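You operate a simulated robot arm through the tools that you are given. There is no shell and no other tool.

You run a simulated robot arm. Do the job below in one go: nothing can be reset, and whatever is moved stays where it is left.

JOB
Set the sample pan to 200, fire its leaf and switch off.
Fine: leaf fires only with the gauge at 150 or more; use the purple paddle and put it back; scorch nothing.

Only the result counts: the job must be done as asked and must still hold three seconds after the hand-in. Knocking over, shifting, dropping, spilling or breaking anything else fails it.

ROBOT AND FRAMES
A 7-joint arm with a two-finger parallel gripper, fixed in place. Base frame: the origin is on the floor under the middle of its stand, x ahead of it, y to its left, z up. Readings come in m, degrees, newtons and seconds.
With the tool pointing down near the work surface it reaches from about 0.3 to 0.72 m from the base axis. Its first joint turns from -166.0 to 166.0 degrees. Payload 1.57 kg.
The TCP is the grasp point between the finger pads, 0.03 m short of the fingertips. In the tool frame z runs along the fingers and y along their closing line. Largest opening 0.08 m; finger width 0.017, thickness 0.012; the body of the gripper, 0.04 by 0.082 m, starts 0.08 m behind the TCP.
Orientation is that of the tool frame in the base frame, as a unit quaternion [w, x, y, z]. With the fingers straight down and closing along the base's y, the tool's x points along the base's -x, its y along +y and its z along -z.

CONTROLS
- The arm moves only by the tool apply_moves. Its argument "targets" is a list that holds one entry, the list of rows, each a list of 7 numbers: the shift along the tool's x, y, z in m, then the turn, a rotation vector about the tool's x, y, z in degrees, then the gripper command, from -1 (fully open) to 1 (shut), values between in proportion. In form: [[[dx, dy, dz, rx, ry, rz, jaw], ...]]. A call has 1 to 20 rows; each row is the pose to reach, as a shift and turn from the pose commanded when the call began, along the tool's axes at that moment. A row lasts 0.2 s, in which the tool goes at most 0.05 m and 8.6 degrees; a call with a longer step from one row to the next is refused whole, and so is a gripper value outside its range. A pose out of reach is approached as far as the arm can. The call stops where the force on the tool passes 40 N (or 10 N more than at its start, if that is more) or the arm is blocked; 0.2 s more then pass. The fingers move at their own pace (about 0.072 m/s each) and stop on an object; they squeeze with about 43 N. The grip force told is the motor's: it shows also when the fingers shut on nothing. Time passes only in rows, and 0.2 s behind the last, so rows that repeat a pose let the fingers close. It gives the time, the measured TCP pose, the force on the tool (base axes), the opening and the grip force at its end, in the units of the frame above (readings bear some noise), with the torque about the TCP (base axes, N m) and any sound that the robot's microphone picked up.
- Cameras (640 x 400 px; columns grow to the right, rows downward): "scene" is fixed at [0.2206, 0.498, 1.519]; the picture's right is [-0.73, -0.69, 0.00], its down [-0.44, 0.47, -0.77] and it looks along [0.53, -0.56, -0.64] (base axes); focal length 298 px, centre (320, 200). "wrist" rides on the gripper at [0.072, -0.007, -0.122] in the tool frame; the picture's right is [0.09, 1.00, 0.00], its down [-0.84, 0.08, -0.54] and it looks along [-0.54, 0.05, 0.84] (tool axes); focal length 238 px, centre (320, 200). There is no depth. A picture from a camera that has moved, and an enlarged one, comes with that camera's place and axes in the base frame and with its lens.
- get_image(camera): a new picture of that camera. No time passes.
- slide_trunk(by): slides the trunk up (or, below 0, down) by that many m; the arm rides with it, the base frame stays. It gives what a move gives, with no picture.
- inspect(camera, box): a new picture of the part [left, top, right, bottom] of that camera's present view, enlarged. No time passes.
- finish_job(): hands the job in; it is judged then, once.

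Places have to be worked out from the pictures, the camera data and where the tool is seen. Open the gripper and draw the arm clear of the work before you hand the job in, unless the task says otherwise.

The tools are called after "Emit:" as a command line: name --argument value ..., lists and objects as JSON in quotes. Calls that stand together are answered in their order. apply_moves: Moves the arm, as the interface text tells. Its arguments: {"type":"object","properties":{"targets":{"type":"array","items":{"type":"array","items":{"type":"array","items":{"type":"number"}}}}},"required":["targets"]} The other tools are called the same way: slide_trunk (by) moves the trunk up or down; get_image (camera) takes a picture; inspect (camera, box) takes an enlarged picture of a part of a camera's view; finish_job () hands the job in.

At the start:

```text
clock: 0.0
ee_pos: [0.3712, -0.1561, 1.1952]
ee_rot: [0.001, 0.0, 1.0, 0.0]
contact_force: [-1.0, -0.3, 0.3]
moment: [0.03, -0.02, 0.0]
width: 0.0801
grip_force: 0.0
trunk travel left (down, up): [-0.075, 0.04]
```

scene: 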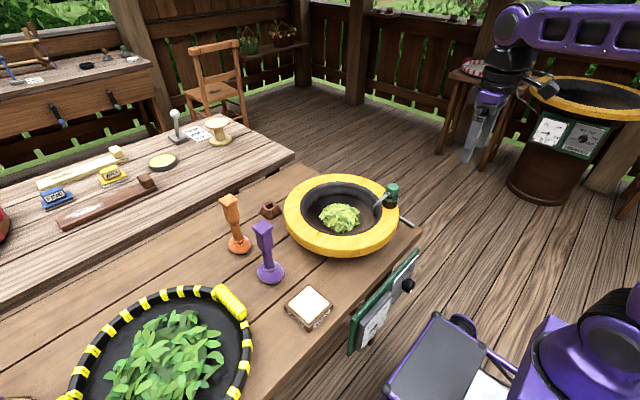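
wrist: 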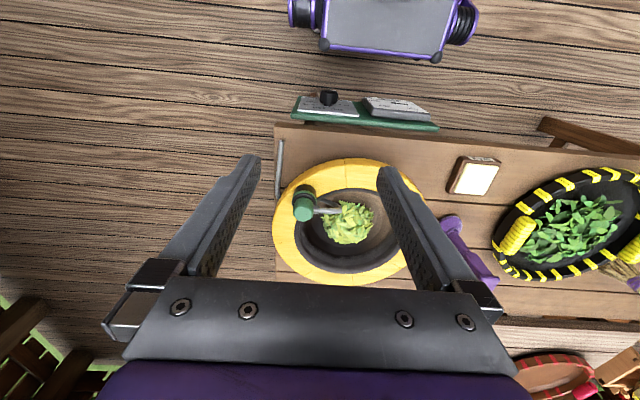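

I start by looking closer at the bench: the pan with its leaf, the panel on the bench's front, and the paddles.

Emit:
inspect --camera "scene" --box '[200, 160, 440, 310]'

Emit:
inspect --camera "scene" --box '[330, 240, 440, 360]'

Emit:
inspect --camera "wrist" --box '[260, 80, 500, 230]'

Emit:
inspect --camera "scene" --box '[0, 100, 260, 260]'

```text
2.67 times, centred on (320, 235) of scene
camera zoom: at [0.2206, 0.498, 1.519], right [-0.73, -0.69, 0.0], down [-0.44, 0.47, -0.77], along [0.53, -0.56, -0.64], focal length 796 px, centre (320, 107)
```

zoom: 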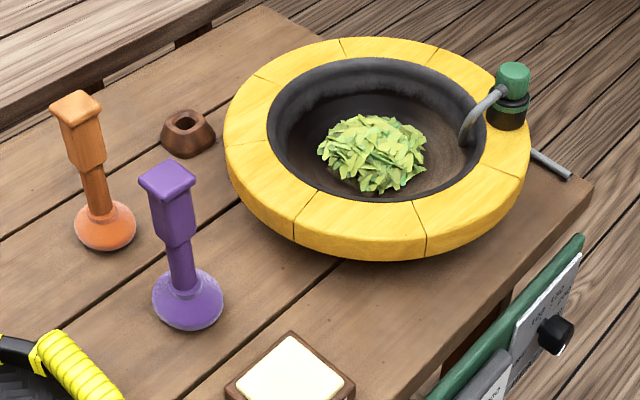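

```text
3.33 times, centred on (385, 300) of scene
camera zoom: at [0.2206, 0.498, 1.519], right [-0.73, -0.69, 0.0], down [-0.44, 0.47, -0.77], along [0.53, -0.56, -0.64], focal length 995 px, centre (103, -133)
```

zoom: 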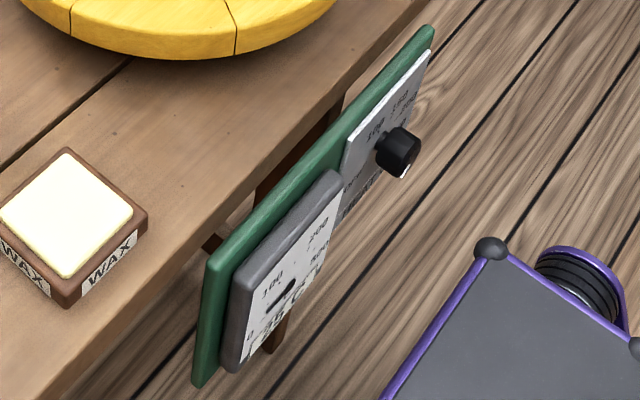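

```text
2.67 times, centred on (380, 155) of wrist
camera zoom: at [0.2989, -0.1632, 1.3168], right [-0.09, 1.0, 0.0], down [0.84, 0.08, 0.54], along [0.54, 0.05, -0.84], focal length 636 px, centre (160, 320)
```

zoom: 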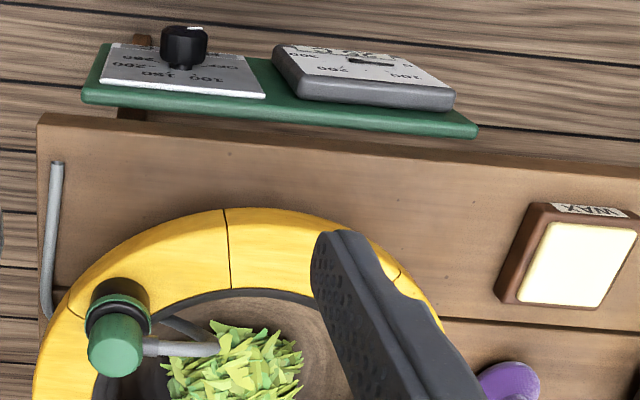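

```text
2.46 times, centred on (130, 180) of scene
camera zoom: at [0.2206, 0.498, 1.519], right [-0.73, -0.69, 0.0], down [-0.44, 0.47, -0.77], along [0.53, -0.56, -0.64], focal length 735 px, centre (788, 249)
```

zoom: 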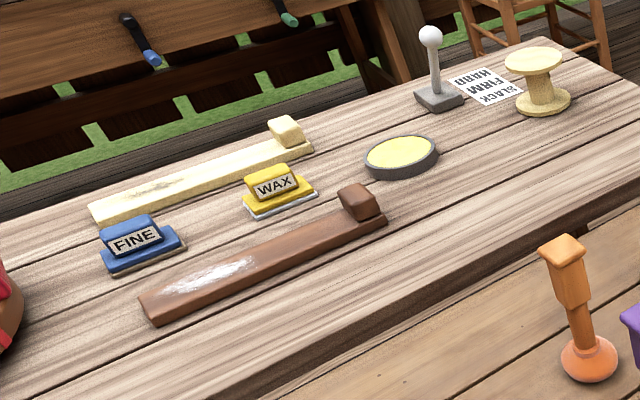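

The pictures put the bench top near z = 0.80 with the panel on its edge facing the robot. I now read the labels and the other pan in the background.

Emit:
inspect --camera "wrist" --box '[285, 85, 445, 185]'

Emit:
inspect --camera "wrist" --box '[290, 88, 370, 138]'

Emit:
inspect --camera "scene" --box '[480, 60, 640, 220]'

Emit:
inspect --camera "scene" --box '[370, 250, 425, 300]'

Emit:
inspect --camera "scene" --box '[50, 270, 290, 400]'

Emit:
inspect --camera "wrist" --box '[400, 130, 640, 300]'

```text
4.00 times, centred on (365, 135) of wrist
camera zoom: at [0.2989, -0.1632, 1.3168], right [-0.09, 1.0, 0.0], down [0.84, 0.08, 0.54], along [0.54, 0.05, -0.84], focal length 953 px, centre (140, 460)
```

zoom: 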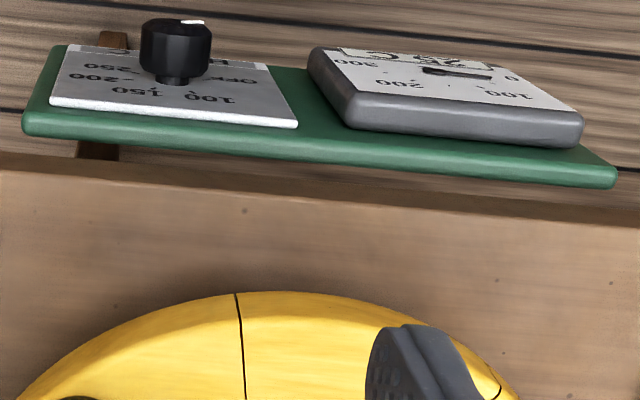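

```text
8.00 times, centred on (330, 113) of wrist
camera zoom: at [0.2989, -0.1632, 1.3168], right [-0.09, 1.0, 0.0], down [0.84, 0.08, 0.54], along [0.54, 0.05, -0.84], focal length 1907 px, centre (240, 896)
```

zoom: 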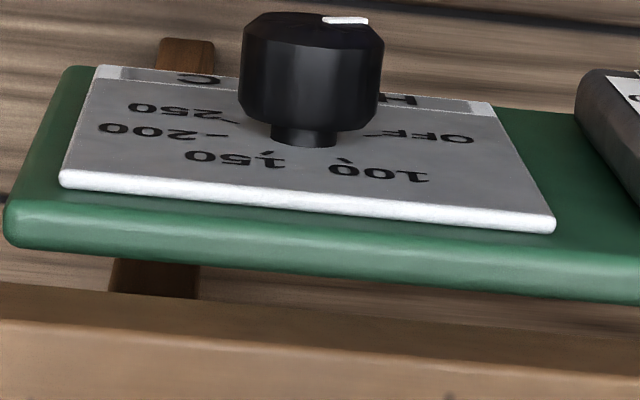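

```text
2.50 times, centred on (560, 140) of scene
camera zoom: at [0.2206, 0.498, 1.519], right [-0.73, -0.69, 0.0], down [-0.44, 0.47, -0.77], along [0.53, -0.56, -0.64], focal length 746 px, centre (-280, 350)
```

zoom: 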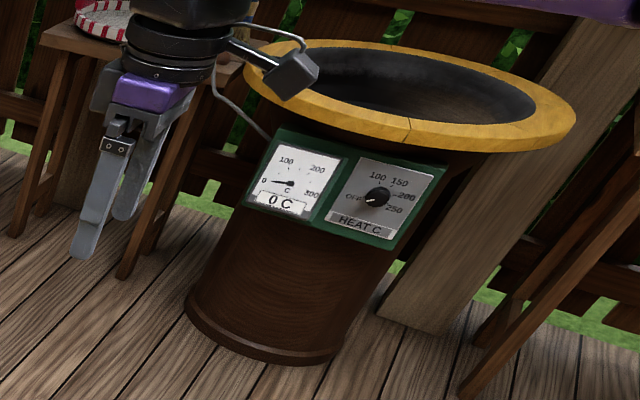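

```text
8.00 times, centred on (398, 275) of scene
camera zoom: at [0.2206, 0.498, 1.519], right [-0.73, -0.69, 0.0], down [-0.44, 0.47, -0.77], along [0.53, -0.56, -0.64], focal length 2388 px, centre (-300, -400)
```

zoom: 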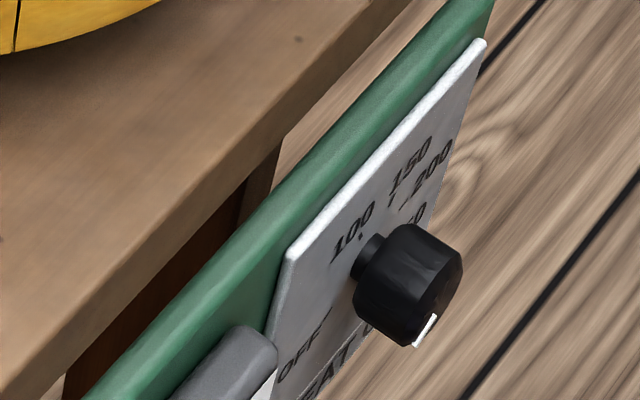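

```text
2.67 times, centred on (170, 335) of scene
camera zoom: at [0.2206, 0.498, 1.519], right [-0.73, -0.69, 0.0], down [-0.44, 0.47, -0.77], along [0.53, -0.56, -0.64], focal length 796 px, centre (720, -160)
```

zoom: 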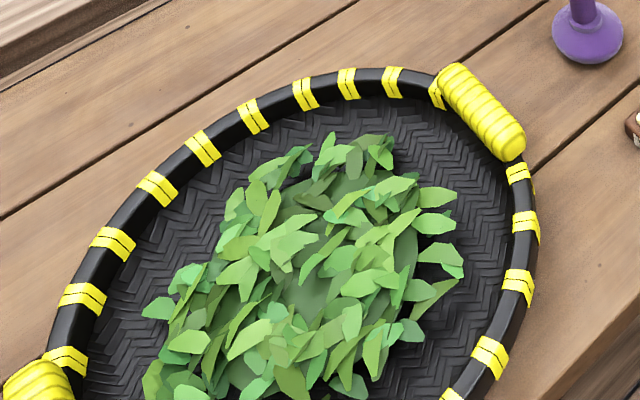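

```text
2.35 times, centred on (520, 215) of wrist
camera zoom: at [0.2989, -0.1632, 1.3168], right [-0.09, 1.0, 0.0], down [0.84, 0.08, 0.54], along [0.54, 0.05, -0.84], focal length 561 px, centre (-151, 165)
```

zoom: 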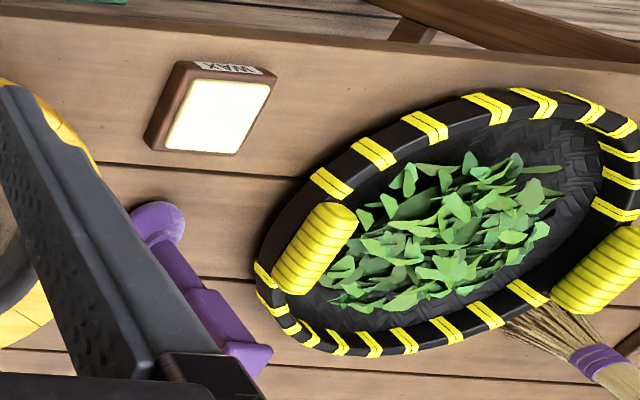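

Triangulation puts the dial knob near (0.405, -0.131, 0.655), facing the robot on a vertical panel, and the purple paddle near (0.675, 0.22) with its top around z = 1.0. I lower the arm in front of the panel with the tool pitched forward to read the dial.

Emit:
apply_moves --targets '[[[0.007, 0.004, 0.041, 0, -3.3, 0, -1], [0.014, 0.009, 0.082, 0, -6.7, 0, -1], [0.02, 0.013, 0.123, 0, -10, 0, -1], [0.027, 0.017, 0.163, 0, -13.3, 0, -1], [0.034, 0.022, 0.204, 0, -16.7, 0, -1], [0.041, 0.026, 0.245, 0, -20, 0, -1]]]'

Emit:
inspect --camera "scene" --box '[380, 250, 640, 400]'

Emit:
get_image --camera "wrist"

```text
clock: 1.4
ee_pos: [0.3293, -0.1312, 0.9493]
ee_rot: [0.174, 0.0, 0.985, -0.001]
contact_force: [-1.0, 0.4, -0.4]
moment: [0.02, -0.03, -0.01]
width: 0.08
grip_force: 0.0
trunk travel left (down, up): [-0.075, 0.04]
```

```text
2.46 times, centred on (510, 325) of scene
camera zoom: at [0.2206, 0.498, 1.519], right [-0.73, -0.69, 0.0], down [-0.44, 0.47, -0.77], along [0.53, -0.56, -0.64], focal length 735 px, centre (-148, -108)
```

zoom: 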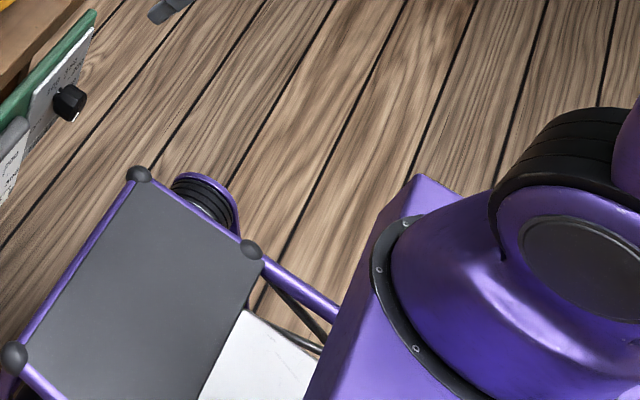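

```text
taken
camera wrist: at [0.2199, -0.1374, 1.0395], right [-0.09, 1.0, -0.03], down [0.6, 0.08, 0.8], along [0.79, 0.05, -0.61], focal length 238 px, centre (320, 200)
```

wrist: 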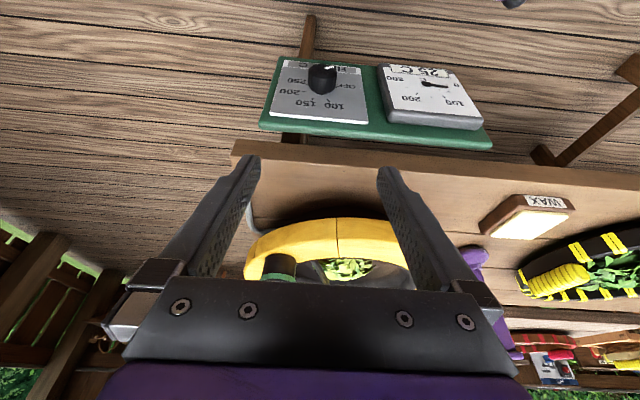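

The dial and gauge are visible now; I enlarge them to read the scale, pointer and gauge.

Emit:
inspect --camera "wrist" --box '[260, 50, 380, 130]'

Emit:
inspect --camera "wrist" --box '[370, 50, 490, 130]'

```text
5.00 times, centred on (320, 90) of wrist
camera zoom: at [0.2199, -0.1374, 1.0395], right [-0.09, 1.0, -0.03], down [0.6, 0.08, 0.8], along [0.79, 0.05, -0.61], focal length 1192 px, centre (320, 750)
```

zoom: 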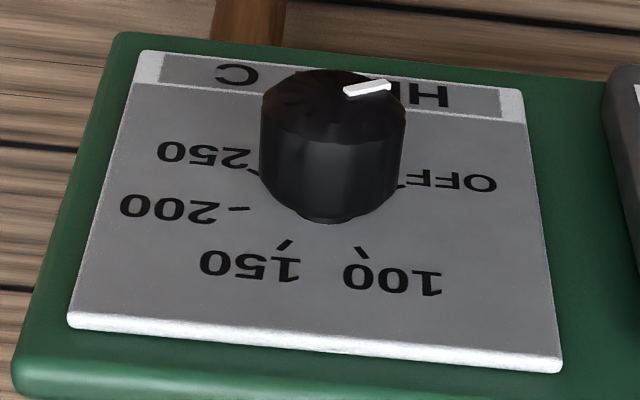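

```text
5.00 times, centred on (430, 90) of wrist
camera zoom: at [0.2199, -0.1374, 1.0395], right [-0.09, 1.0, -0.03], down [0.6, 0.08, 0.8], along [0.79, 0.05, -0.61], focal length 1192 px, centre (-230, 750)
```

zoom: 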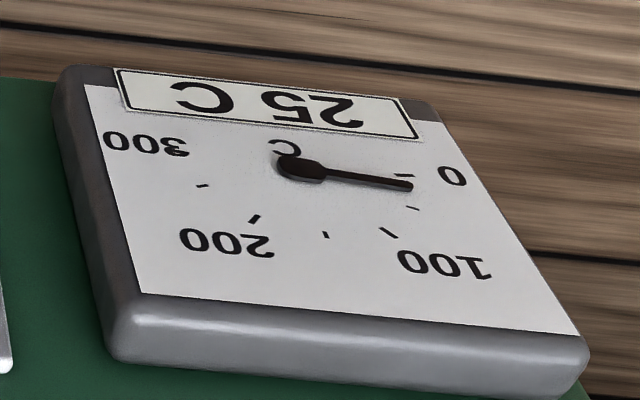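

The dial is linear: OFF at about -120° from the top, 200 at about +72° (as seen from the robot), axis near y = -0.130, z = 0.642, knob about 46 mm wide with its face near x = 0.395. I test how far the tool can be pitched forward in front of the panel.

Emit:
apply_moves --targets '[[[0.0145, 0, 0.04, 0, -7.5, 0, -1], [0.029, 0, 0.08, 0, -15, 0, -1], [0.0436, 0, 0.12, 0, -22.5, 0, -1], [0.0581, 0, 0.16, 0, -30, 0, -1]]]'

Emit:
get_image --camera "wrist"

Emit:
get_image --camera "scene"

```text
clock: 2.4
ee_pos: [0.3516, -0.1575, 0.7595]
ee_rot: [0.425, 0.0, 0.905, -0.002]
contact_force: [-0.5, -0.5, 0.5]
moment: [0.03, -0.01, 0.01]
width: 0.0798
grip_force: 0.1
out of reach, approached as far as the arm can: row 1, 2, 3, 4
trunk travel left (down, up): [-0.075, 0.04]
```

```text
taken
camera wrist: at [0.2122, -0.1639, 0.7821], right [-0.06, 1.0, -0.07], down [0.12, 0.08, 0.99], along [0.99, 0.05, -0.13], focal length 238 px, centre (320, 200)
```

wrist: 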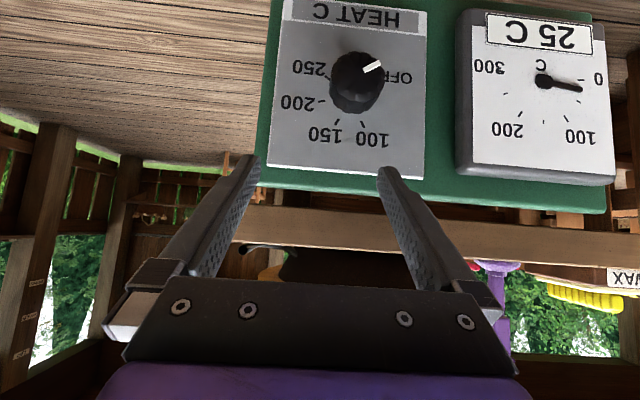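

```text
taken
```

scene: 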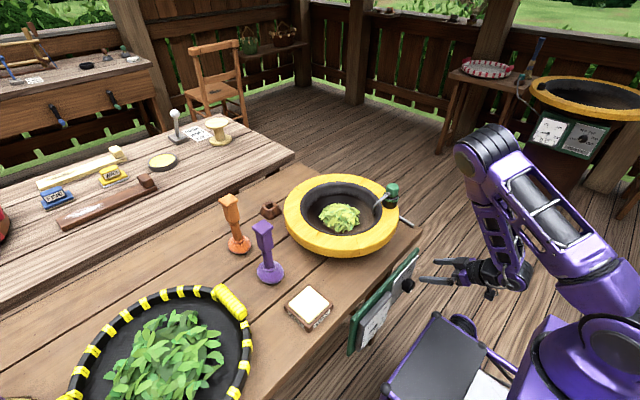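

The panel reads clearly: pointer on OFF, gauge 25 C, and a steep pitch is limited because the arm is folded too tightly here. Before heating anything I survey the paddle and pan from above, rising clear of the bench first.

Emit:
apply_moves --targets '[[[-0.0345, 0, -0.0289, 0, 6, 0, -1], [-0.0689, 0, -0.0579, 0, 12, 0, -1], [-0.1034, 0, -0.0868, 0, 18, 0, -1], [-0.1379, 0, -0.1157, 0, 24, 0, -1], [-0.1685, 0.02, -0.1415, 0, 30, 0, -1], [-0.2044, 0.05, -0.1455, 0, 36, 0, -1], [-0.2325, 0.09, -0.143, 0, 42, 0, -1], [-0.2684, 0.12, -0.1469, 0, 48, 0, -1], [-0.3004, 0.155, -0.1477, 0, 50, 0, -1], [-0.3286, 0.19, -0.1452, 0, 50, 0, -1], [-0.3568, 0.23, -0.1428, 0, 50, 0, -1]]]'

Emit:
get_image --camera "wrist"

Emit:
get_image --camera "scene"

```text
clock: 4.8
ee_pos: [0.4735, 0.0756, 1.1218]
ee_rot: [0.0, 0.001, 1.0, 0.001]
contact_force: [0.6, -0.8, 0.7]
moment: [0.08, -0.05, 0.03]
width: 0.08
grip_force: 0.1
out of reach, approached as far as the arm can: row 1, 2, 3
trunk travel left (down, up): [-0.075, 0.04]
```

```text
taken
camera wrist: at [0.4012, 0.0694, 1.2444], right [-0.09, 1.0, 0.0], down [0.84, 0.08, 0.54], along [0.54, 0.05, -0.84], focal length 238 px, centre (320, 200)
```

wrist: 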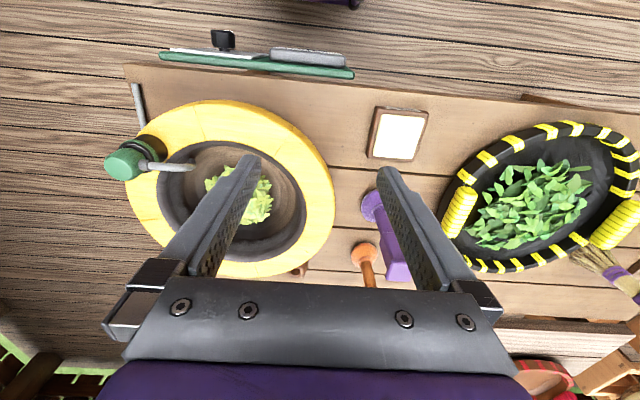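

```text
taken
```

scene: 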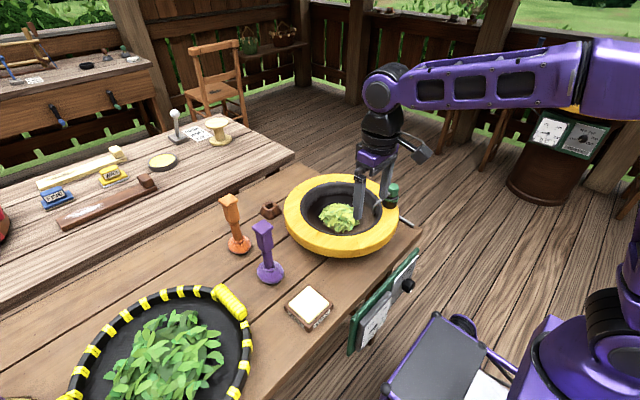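

The arm is over the bench; I enlarge the pan and paddles in this view for measuring.

Emit:
inspect --camera "wrist" --box '[330, 160, 490, 300]'

Emit:
inspect --camera "wrist" --box '[100, 90, 350, 290]'

```text
2.86 times, centred on (410, 230) of wrist
camera zoom: at [0.4012, 0.0694, 1.2444], right [-0.09, 1.0, 0.0], down [0.84, 0.08, 0.54], along [0.54, 0.05, -0.84], focal length 681 px, centre (63, 114)
```

zoom: 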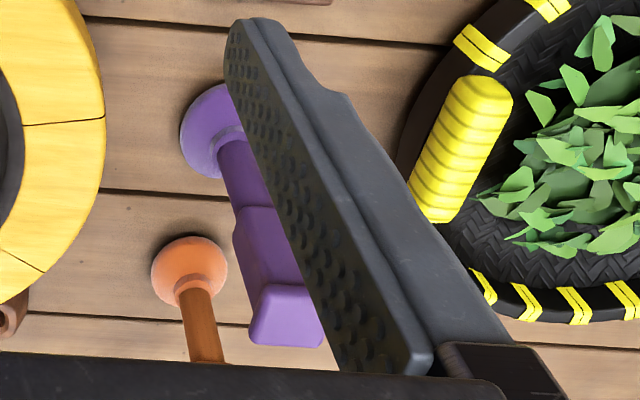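

```text
2.00 times, centred on (225, 190) of wrist
camera zoom: at [0.4012, 0.0694, 1.2444], right [-0.09, 1.0, 0.0], down [0.84, 0.08, 0.54], along [0.54, 0.05, -0.84], focal length 477 px, centre (510, 220)
```

zoom: 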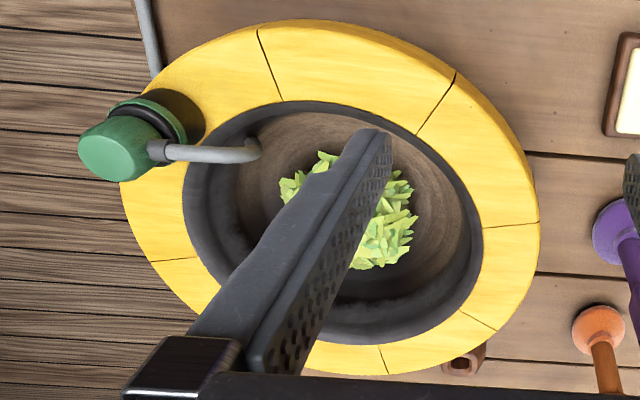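

The purple paddle's axis comes out near (0.683, 0.217), top at z ≈ 1.0, handle about 35 mm square and aligned with the axes; the pan's centre is near (0.665, -0.065) with the ring top around z = 0.88. I check reach by hovering above the paddle with the fingers open.

Emit:
apply_moves --targets '[[[-0.035, 0.0236, 0.007, 0, 0, 0, -1], [-0.07, 0.0471, 0.014, 0, 0, 0, -1], [-0.105, 0.0707, 0.021, 0, 0, 0, -1], [-0.14, 0.0943, 0.028, 0, 0, 0, -1], [-0.175, 0.1179, 0.035, 0, 0, 0, -1], [-0.2095, 0.1414, 0.042, 0, 0, 0, -1]]]'

Emit:
get_image --camera "wrist"

Emit:
get_image --camera "scene"

```text
clock: 6.2
ee_pos: [0.6567, 0.2077, 1.0739]
ee_rot: [-0.002, 0.0, 1.0, 0.0]
contact_force: [0.0, 0.0, -0.1]
moment: [-0.01, 0.04, 0.0]
width: 0.0799
grip_force: 0.1
out of reach, approached as far as the arm can: row 6
trunk travel left (down, up): [-0.075, 0.04]
```

```text
taken
camera wrist: at [0.586, 0.2015, 1.1963], right [-0.09, 1.0, 0.0], down [0.84, 0.08, 0.54], along [0.54, 0.05, -0.84], focal length 238 px, centre (320, 200)
```

wrist: 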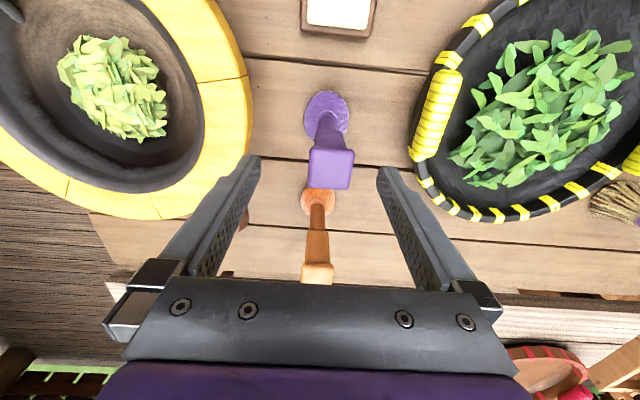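

```text
taken
```

scene: 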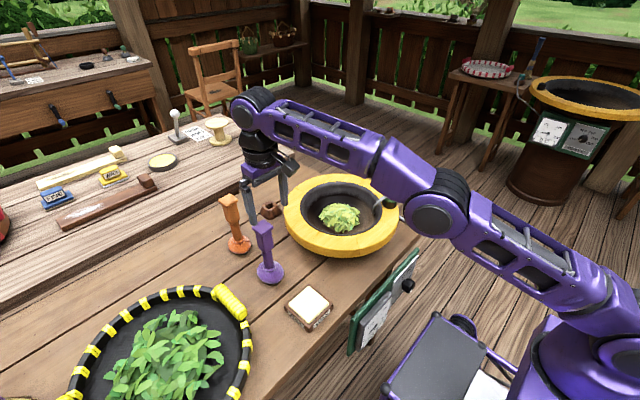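

The paddle refines to about (0.676, 0.2195), just past the straight-down reach at this height. I test a 20° outward pitch at hover height, which should extend the reach while keeping the pads parallel to the handle faces.

Emit:
apply_moves --targets '[[[-0.006, 0.004, 0.0, 0, -7, 0, -1], [-0.013, 0.008, 0.0, 0, -14, 0, -1], [-0.0193, 0.0118, 0.0, 0, -20, 0, -1]]]'

Emit:
get_image --camera "wrist"

Emit:
inspect --camera "scene" --box '[200, 130, 330, 300]'

```text
clock: 7.0
ee_pos: [0.6772, 0.2189, 1.0757]
ee_rot: [0.174, 0.0, 0.985, 0.0]
contact_force: [-0.3, -1.8, 0.4]
moment: [-0.01, 0.01, 0.03]
width: 0.08
grip_force: 0.1
trunk travel left (down, up): [-0.075, 0.04]
```

```text
taken
camera wrist: at [0.5675, 0.2127, 1.1647], right [-0.09, 1.0, -0.03], down [0.6, 0.08, 0.8], along [0.8, 0.05, -0.6], focal length 238 px, centre (320, 200)
```

wrist: 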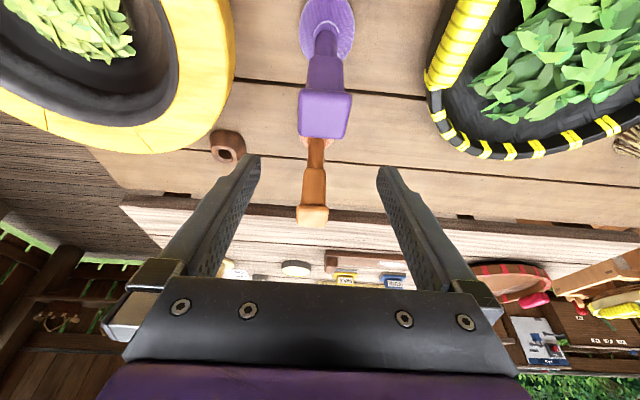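

```text
2.35 times, centred on (265, 215) of scene
camera zoom: at [0.2206, 0.498, 1.519], right [-0.73, -0.69, 0.0], down [-0.44, 0.47, -0.77], along [0.53, -0.56, -0.64], focal length 702 px, centre (449, 165)
```

zoom: 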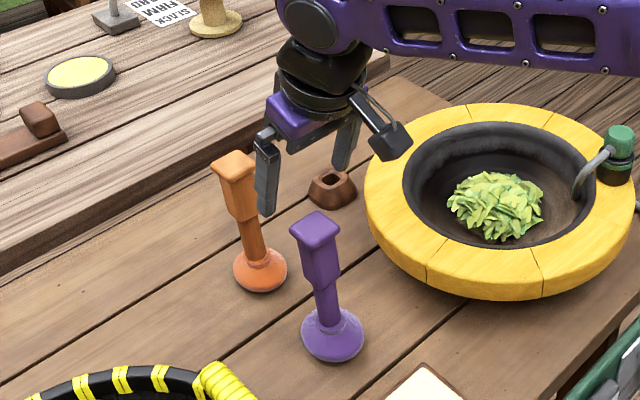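

Reach is good with the 20° pitch. I enlarge the paddle top to fix its position and orientation.

Emit:
inspect --camera "wrist" --box '[270, 0, 380, 150]'

```text
2.67 times, centred on (325, 75) of wrist
camera zoom: at [0.5675, 0.2127, 1.1647], right [-0.09, 1.0, -0.03], down [0.6, 0.08, 0.8], along [0.8, 0.05, -0.6], focal length 636 px, centre (307, 533)
```

zoom: 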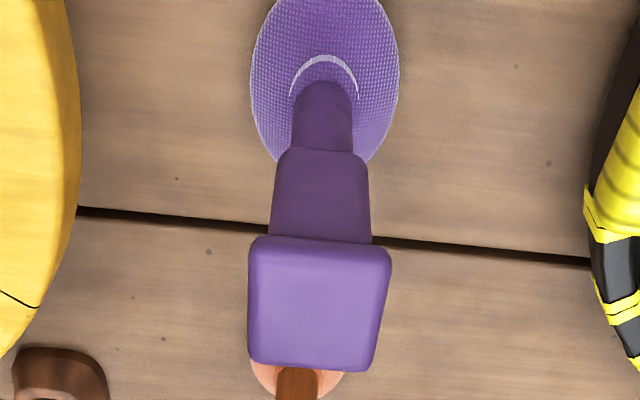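

The paddle top is an axis-aligned 38 mm square centred on (0.677, 0.2195), so the grasp pose there is settled. I now go back to in front of the panel to grip the knob, with a 25° pitch.

Emit:
apply_moves --targets '[[[0.03, -0.0282, -0.0136, 0, 0, 0, -1], [0.06, -0.0563, -0.0271, 0, 0, 0, -1], [0.09, -0.0845, -0.0407, 0, 0, 0, -1], [0.12, -0.1127, -0.0542, 0, 0, 0, -1], [0.15, -0.1408, -0.0678, 0, 0, 0, -1], [0.1801, -0.169, -0.0815, 0, 0, 0, -1], [0.215, -0.195, -0.0644, 0, -1, 0, -1], [0.2499, -0.221, -0.0473, 0, -2, 0, -1], [0.2849, -0.247, -0.0302, 0, -3, 0, -1], [0.3199, -0.273, -0.0131, 0, -4, 0, -1], [0.3552, -0.299, 0.0049, 0, -5, 0, -1]]]'

```text
clock: 9.4
ee_pos: [0.355, -0.0824, 0.9531]
ee_rot: [0.216, 0.0, 0.976, -0.001]
contact_force: [0.8, 0.3, 0.0]
moment: [0.01, 0.03, -0.03]
width: 0.0802
grip_force: 0.1
out of reach, approached as far as the arm can: row 11
trunk travel left (down, up): [-0.075, 0.04]
```

The arm is at the inner limit but otherwise fine. I descend to a pre-grasp 8 cm back from the knob while rolling the tool 48° to the left about the knob's axis.

Emit:
apply_moves --targets '[[[0.0143, 0.0009, 0.0348, 6.21, 0, -2.9, -1], [0.0287, 0.0018, 0.0695, 12.43, 0, -5.79, -1], [0.043, 0.0027, 0.1043, 18.64, 0, -8.69, -1], [0.0573, 0.0037, 0.1391, 24.86, 0, -11.59, -1], [0.0716, 0.0046, 0.1739, 31.07, 0, -14.49, -1], [0.086, 0.0055, 0.2086, 37.29, 0, -17.39, -1], [0.1003, 0.0064, 0.2434, 43.5, 0, -20.29, -1]]]'

Emit:
get_image --camera "wrist"

Emit:
inspect --camera "scene" --box '[330, 200, 530, 380]'

```text
clock: 11.0
ee_pos: [0.3698, -0.0786, 0.6899]
ee_rot: [0.198, -0.088, 0.892, -0.398]
contact_force: [-0.4, -1.1, -0.4]
moment: [0.02, 0.01, 0.02]
width: 0.0799
grip_force: 0.0
out of reach, approached as far as the arm can: row 1, 2, 3, 4
trunk travel left (down, up): [-0.075, 0.04]
```

```text
taken
camera wrist: at [0.2519, -0.0231, 0.7477], right [-0.08, 0.64, -0.77], down [0.53, 0.68, 0.51], along [0.84, -0.36, -0.39], focal length 238 px, centre (320, 200)
```

wrist: 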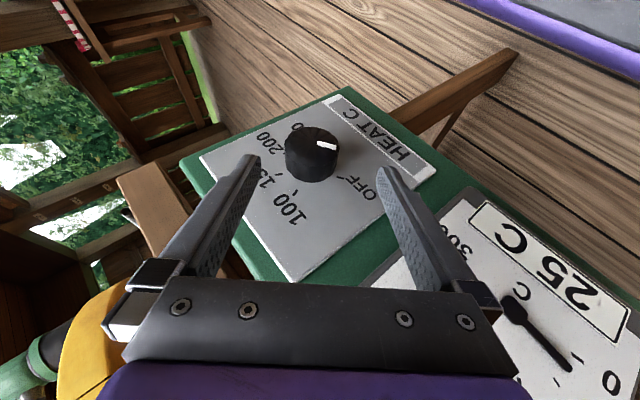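

```text
2.22 times, centred on (430, 290) of scene
camera zoom: at [0.2206, 0.498, 1.519], right [-0.73, -0.69, 0.0], down [-0.44, 0.47, -0.77], along [0.53, -0.56, -0.64], focal length 663 px, centre (76, 0)
```

zoom: 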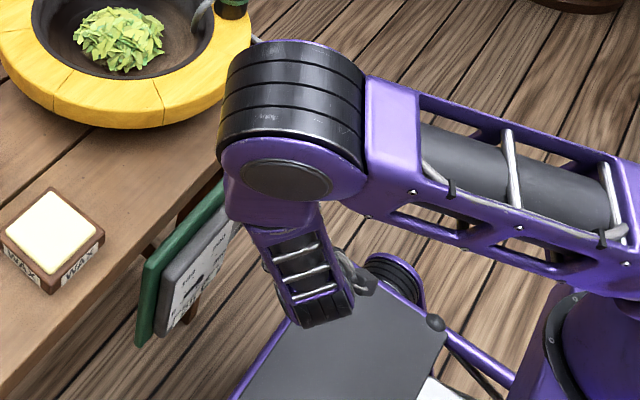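

The knob sits between the open fingers' line of approach. I enlarge it to check the alignment before moving in.

Emit:
inspect --camera "wrist" --box '[240, 90, 400, 230]'

```text
2.86 times, centred on (320, 160) of wrist
camera zoom: at [0.2519, -0.0231, 0.7477], right [-0.08, 0.64, -0.77], down [0.53, 0.68, 0.51], along [0.84, -0.36, -0.39], focal length 681 px, centre (320, 314)
```

zoom: 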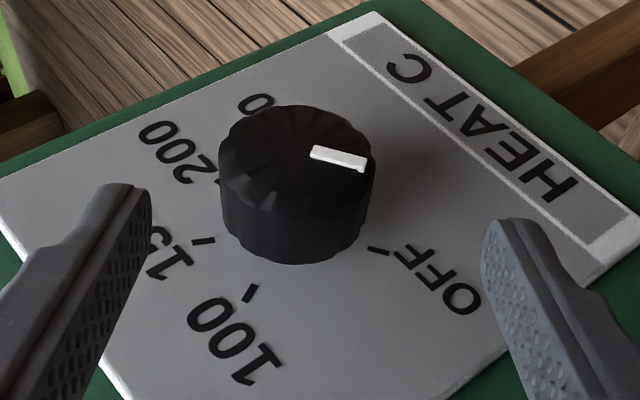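

The knob lies about 6–7 mm to the side of the tool axis. I correct that and move in along the tool axis so the pads straddle the knob, keeping the jaw open.

Emit:
apply_moves --targets '[[[0, -0.0065, 0.025, 0, 0, 0, -1], [0, -0.0065, 0.05, 0, 0, 0, -1], [0, -0.0065, 0.0756, 0, 0, 0, -1]]]'

Emit:
get_image --camera "wrist"

Emit:
inspect --camera "wrist" --box '[240, 120, 400, 260]'

```text
clock: 11.8
ee_pos: [0.4006, -0.1321, 0.6488]
ee_rot: [0.198, -0.088, 0.892, -0.397]
contact_force: [-0.4, -0.8, -0.7]
moment: [0.0, 0.03, -0.02]
width: 0.08
grip_force: 0.0
trunk travel left (down, up): [-0.075, 0.04]
```

```text
taken
camera wrist: at [0.2839, -0.0776, 0.7077], right [-0.08, 0.64, -0.77], down [0.53, 0.68, 0.51], along [0.84, -0.36, -0.39], focal length 238 px, centre (320, 200)
```

wrist: 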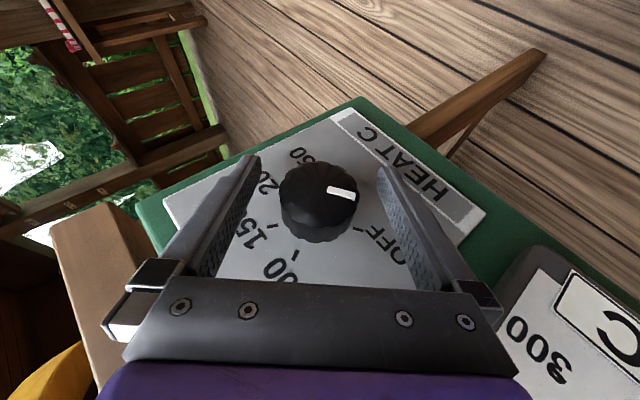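

```text
2.86 times, centred on (320, 190) of wrist
camera zoom: at [0.2839, -0.0776, 0.7077], right [-0.08, 0.64, -0.77], down [0.53, 0.68, 0.51], along [0.84, -0.36, -0.39], focal length 681 px, centre (320, 229)
```

zoom: 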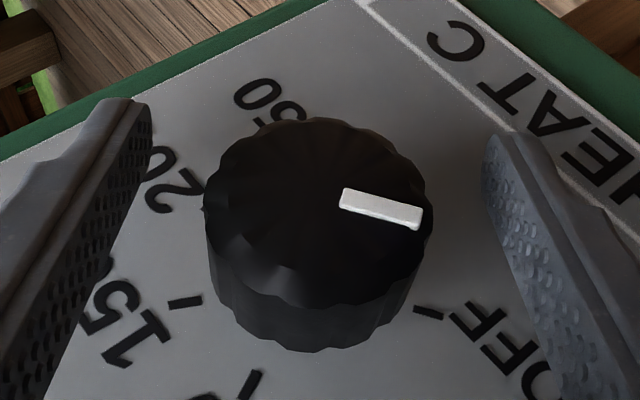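

The TCP now sits on the knob's face centre, with the knob midway between the pads. I go 3 mm deeper and close on it.

Emit:
apply_moves --targets '[[[-0.0027, 0, 0.0013, 0, 0, 0, -1], [-0.0027, 0, 0.0013, 0, 0, 0, 1], [-0.0027, 0, 0.0013, 0, 0, 0, 1], [-0.0027, 0, 0.0013, 0, 0, 0, 1], [-0.0027, 0, 0.0013, 0, 0, 0, 1]]]'

Emit:
get_image --camera "wrist"

```text
clock: 13.0
ee_pos: [0.403, -0.1333, 0.6495]
ee_rot: [0.198, -0.087, 0.892, -0.398]
contact_force: [1.7, -2.0, 0.6]
moment: [0.02, 0.07, -0.1]
width: 0.0446
grip_force: 45.0
trunk travel left (down, up): [-0.075, 0.04]
```

```text
taken
camera wrist: at [0.2869, -0.0779, 0.7079], right [-0.08, 0.64, -0.77], down [0.53, 0.68, 0.51], along [0.84, -0.36, -0.39], focal length 238 px, centre (320, 200)
```

wrist: 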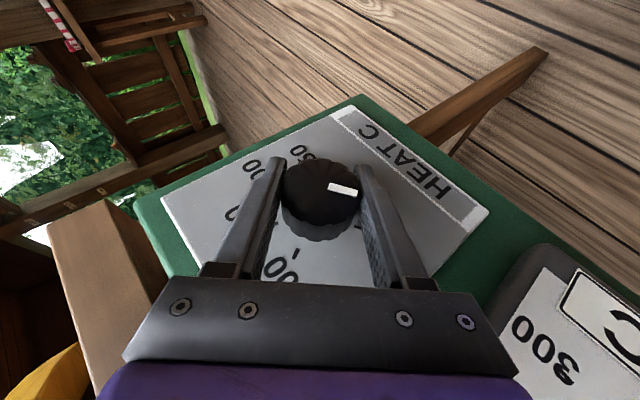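

The knob is gripped (44.6 mm wide) with little side force. I turn it clockwise 24° first as a check, with the rotation about the knob's own axis.

Emit:
apply_moves --targets '[[[0, 0, 0, -7.25, 0, 3.38, 1], [0, 0, 0, -14.5, 0, 6.76, 1], [0, 0, 0, -21.75, 0, 10.14, 1]]]'

Emit:
inspect --camera "wrist" --box '[200, 90, 460, 260]'

```text
clock: 13.8
ee_pos: [0.4034, -0.132, 0.6481]
ee_rot: [0.211, -0.045, 0.955, -0.201]
contact_force: [2.5, 3.5, -5.0]
moment: [-0.05, -0.1, -0.44]
width: 0.0447
grip_force: 44.7
trunk travel left (down, up): [-0.075, 0.04]
```

```text
2.35 times, centred on (330, 175) of wrist
camera zoom: at [0.2869, -0.1055, 0.7245], right [-0.08, 0.89, -0.44], down [0.53, 0.41, 0.74], along [0.84, -0.17, -0.51], focal length 561 px, centre (296, 259)
```

zoom: 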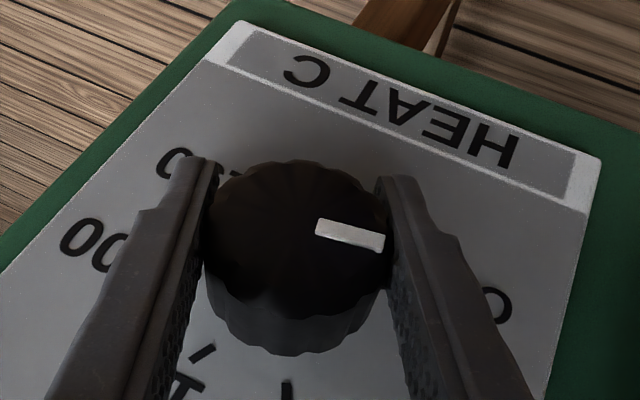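

The knob follows the fingers with small forces. I continue another 72° clockwise.

Emit:
apply_moves --targets '[[[0, 0, 0, -7.25, 0, 3.38, 1], [0, 0, 0, -14.5, 0, 6.76, 1], [0, 0, 0, -21.75, 0, 10.14, 1], [0, 0, 0, -29.0, 0, 13.52, 1], [0, 0, 0, -36.25, 0, 16.9, 1], [0, 0, 0, -43.5, 0, 20.28, 1], [0, 0, 0, -50.75, 0, 23.67, 1], [0, 0, 0, -58.0, 0, 27.05, 1], [0, 0, 0, -65.25, 0, 30.43, 1]]]'

Emit:
get_image --camera "wrist"

Emit:
inspect --camera "scene" --box '[330, 200, 490, 360]'

```text
clock: 15.3
ee_pos: [0.4047, -0.1261, 0.648]
ee_rot: [0.203, 0.043, 0.951, 0.23]
contact_force: [-8.0, -3.4, 17.5]
moment: [-0.04, 1.09, -0.7]
width: 0.0447
grip_force: 45.7
trunk travel left (down, up): [-0.075, 0.04]
stopped in row 7: the force on the tool passed its limit at 61 N (the readings are from after the stop); the commanded pose is now the measured one
```

```text
taken
camera wrist: at [0.2894, -0.1722, 0.7162], right [-0.1, 0.9, 0.42], down [0.54, -0.31, 0.78], along [0.83, 0.3, -0.46], focal length 238 px, centre (320, 200)
```

wrist: 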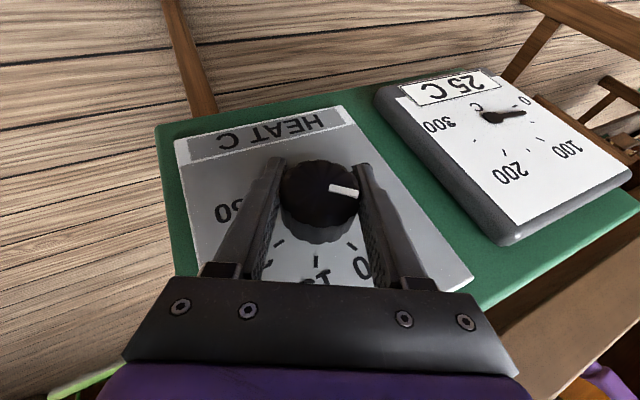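

```text
2.50 times, centred on (410, 280) of scene
camera zoom: at [0.2206, 0.498, 1.519], right [-0.73, -0.69, 0.0], down [-0.44, 0.47, -0.77], along [0.53, -0.56, -0.64], focal length 746 px, centre (95, 0)
```

zoom: 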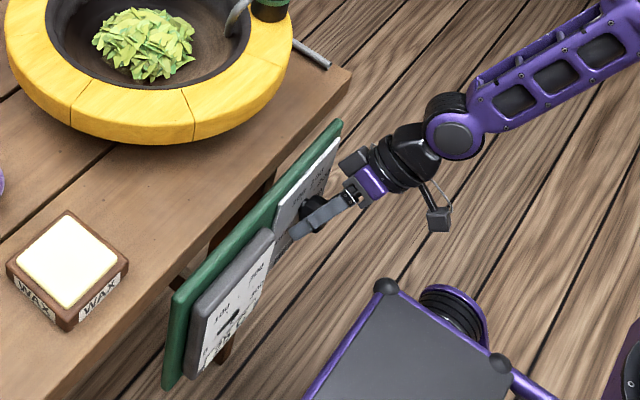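

The turn stopped at about 75° because the TCP was about 6 mm below the knob's true axis; the readings trace a circle about (y, z) ≈ (-0.129, 0.6535). I open, re-centre on that axis and roll back about it with the jaw open for a second grip.

Emit:
apply_moves --targets '[[[0, 0, 0, 0, 0, 0, -1], [0, 0, 0, 0, 0, 0, -1], [0, 0, -0.0068, 0, 0, 0, -1], [0, 0, -0.0068, 6.81, 0.09, -3.02, -1], [0, 0, -0.0068, 13.63, 0.17, -6.05, -1], [0, 0, -0.0068, 20.44, 0.26, -9.07, -1], [0, 0, -0.0068, 27.26, 0.35, -12.1, -1], [0, 0, -0.0068, 34.07, 0.43, -15.12, -1], [0, 0, -0.0068, 40.88, 0.52, -18.14, -1], [0, 0, -0.0068, 47.7, 0.6, -21.16, -1], [0, 0, -0.0068, 54.5, 0.69, -24.18, -1], [0, 0, -0.0068, 61.33, 0.78, -27.2, -1], [0, 0, -0.0068, 68.15, 0.86, -30.24, -1], [0, 0, -0.0068, 75.0, 0.95, -33.27, -1]]]'

Emit:
get_image --camera "wrist"

Emit:
inspect --camera "wrist" --box '[240, 120, 400, 260]'

```text
clock: 18.3
ee_pos: [0.4036, -0.1308, 0.6509]
ee_rot: [0.182, -0.101, 0.868, -0.45]
contact_force: [-0.5, 0.3, 0.4]
moment: [-0.01, 0.01, -0.01]
width: 0.0799
grip_force: 0.0
trunk travel left (down, up): [-0.075, 0.04]
```

```text
taken
camera wrist: at [0.2876, -0.0678, 0.7046], right [-0.09, 0.54, -0.84], down [0.54, 0.73, 0.41], along [0.84, -0.41, -0.36], focal length 238 px, centre (320, 200)
```

wrist: 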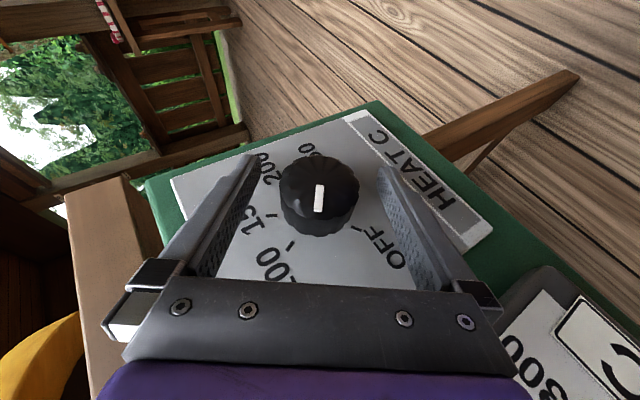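

```text
2.86 times, centred on (320, 190) of wrist
camera zoom: at [0.2876, -0.0678, 0.7046], right [-0.09, 0.54, -0.84], down [0.54, 0.73, 0.41], along [0.84, -0.41, -0.36], focal length 681 px, centre (320, 229)
```

zoom: 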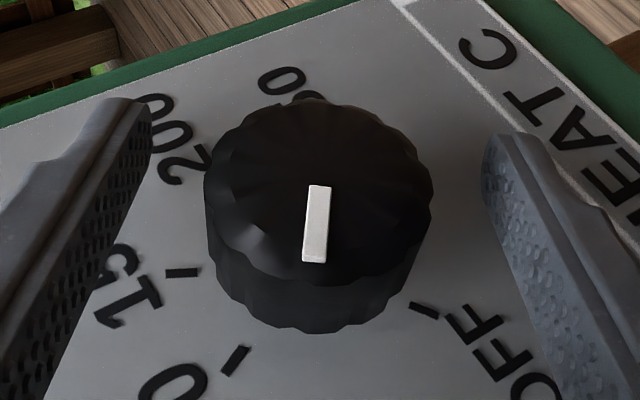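

The pointer now sits between OFF and 100 and the knob's true axis is near (-0.129, 0.653). I shift 2.7 mm onto it, grip again and turn a further 56° while checking forces.

Emit:
apply_moves --targets '[[[-0.0011, 0, -0.0025, 0, 0, 0, -1], [-0.0011, 0, -0.0025, 0, 0, 0, 1], [-0.0011, 0, -0.0025, 0, 0, 0, 1], [-0.0011, 0, -0.0025, 0, 0, 0, 1], [-0.0011, 0, -0.0025, -7.25, 0, 3.38, 1], [-0.0011, 0, -0.0025, -14.5, 0, 6.76, 1], [-0.0011, 0, -0.0025, -21.75, 0, 10.14, 1], [-0.0011, 0, -0.0025, -29.0, 0, 13.52, 1], [-0.0011, 0, -0.0025, -36.25, 0, 16.9, 1], [-0.0011, 0, -0.0025, -43.5, 0, 20.28, 1], [-0.0011, 0, -0.0025, -50.75, 0, 23.67, 1]]]'

Emit:
get_image --camera "wrist"

```text
clock: 20.7
ee_pos: [0.4034, -0.1297, 0.652]
ee_rot: [0.209, 0.007, 0.978, 0.009]
contact_force: [6.4, -19.6, 8.9]
moment: [-0.02, -0.9, 0.63]
width: 0.0447
grip_force: 45.1
trunk travel left (down, up): [-0.075, 0.04]
```

```text
taken
camera wrist: at [0.2879, -0.137, 0.7345], right [-0.07, 1.0, -0.02], down [0.54, 0.06, 0.84], along [0.84, 0.05, -0.55], focal length 238 px, centre (320, 200)
```

wrist: 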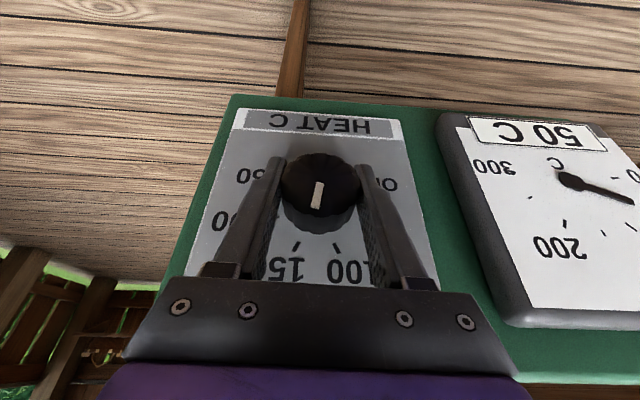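

The gauge reads 50 C and the pointer is now just past the top. I relieve the side force by 2 mm and continue turning 28°.

Emit:
apply_moves --targets '[[[-0.0004, -0.002, -0.0009, -6.34, 0, 2.96, 1], [-0.0004, -0.002, -0.0009, -12.69, 0, 5.92, 1], [-0.0004, -0.002, -0.0009, -19.03, 0, 8.87, 1], [-0.0004, -0.002, -0.0009, -25.38, 0, 11.83, 1]]]'

Emit:
inspect --camera "wrist" --box '[160, 90, 480, 290]'

```text
clock: 21.7
ee_pos: [0.4041, -0.1298, 0.6534]
ee_rot: [0.202, 0.053, 0.952, 0.224]
contact_force: [-4.6, -1.6, 7.3]
moment: [-0.01, -0.18, 0.76]
width: 0.0443
grip_force: 44.7
trunk travel left (down, up): [-0.075, 0.04]
stopped in row 4: the force on the tool passed its limit at 65 N (the readings are from after the stop); the commanded pose is now the measured one
```

```text
2.00 times, centred on (320, 190) of wrist
camera zoom: at [0.2882, -0.1721, 0.7235], right [-0.07, 0.91, 0.41], down [0.54, -0.31, 0.78], along [0.84, 0.28, -0.47], focal length 477 px, centre (320, 220)
```

zoom: 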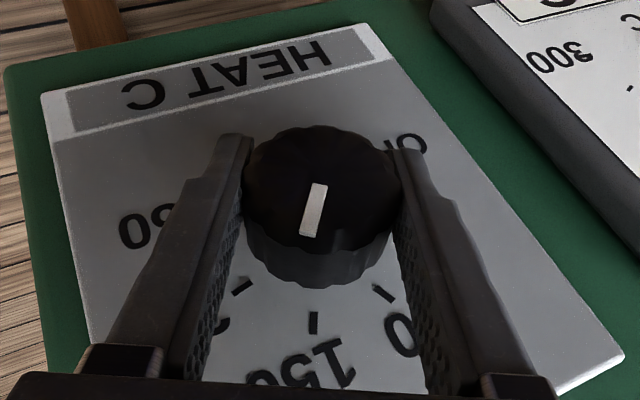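

It stopped at the same roll angle as before (about 27°), so something on the wrist side may be touching. I look at the scene view closely.

Emit:
inspect --camera "scene" --box '[370, 220, 490, 320]'

Emit:
get_image --camera "scene"

Emit:
get_image --camera "wrist"

```text
4.00 times, centred on (430, 270) of scene
camera zoom: at [0.2206, 0.498, 1.519], right [-0.73, -0.69, 0.0], down [-0.44, 0.47, -0.77], along [0.53, -0.56, -0.64], focal length 1194 px, centre (-120, -80)
```

zoom: 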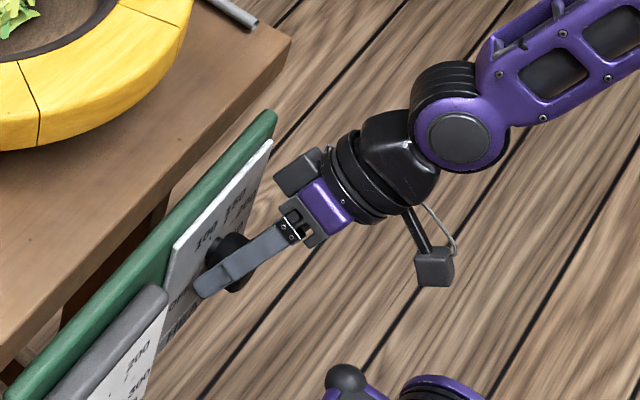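

```text
taken
```

scene: 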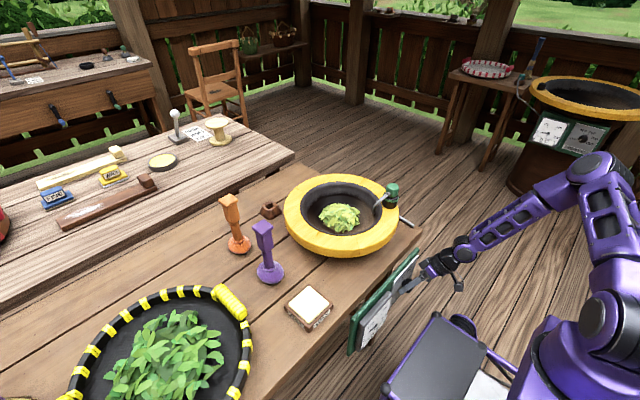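

```text
taken
camera wrist: at [0.2882, -0.1721, 0.7235], right [-0.07, 0.91, 0.41], down [0.54, -0.31, 0.78], along [0.84, 0.28, -0.47], focal length 238 px, centre (320, 200)
```

wrist: 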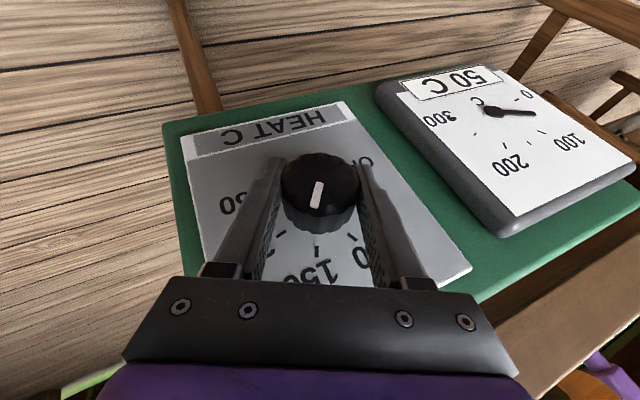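

A box on the back of the hand appears to meet the panel's top edge at that roll. I release, add pitch (to about 33°) for clearance, then re-grip at -25° roll.

Emit:
apply_moves --targets '[[[0, 0, 0, 0, 0, 0, -1], [0, 0, 0, 0, 0, 0, -1], [0.0037, 0, -0.0016, 0, -4.5, 0, -1], [0.0037, 0, -0.0016, 0, -9, 0, -1]]]'

Emit:
get_image --camera "wrist"

```text
clock: 22.7
ee_pos: [0.4002, -0.1301, 0.6525]
ee_rot: [0.276, 0.072, 0.933, 0.22]
contact_force: [0.4, -0.1, 0.2]
moment: [0.02, -0.04, 0.01]
width: 0.0798
grip_force: 0.0
trunk travel left (down, up): [-0.075, 0.04]
```

```text
taken
camera wrist: at [0.2732, -0.1632, 0.7058], right [-0.06, 0.91, 0.4], down [0.4, -0.35, 0.85], along [0.91, 0.22, -0.35], focal length 238 px, centre (320, 200)
```

wrist: 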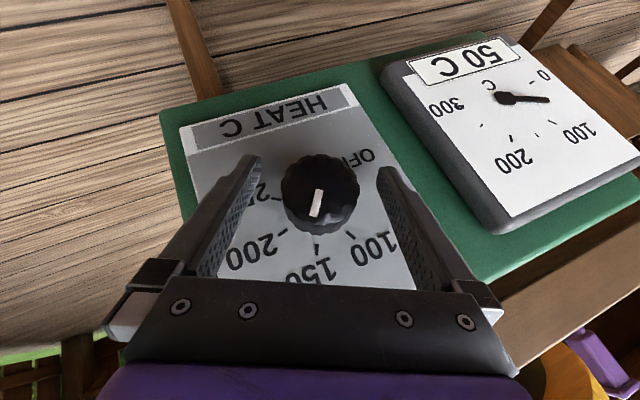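

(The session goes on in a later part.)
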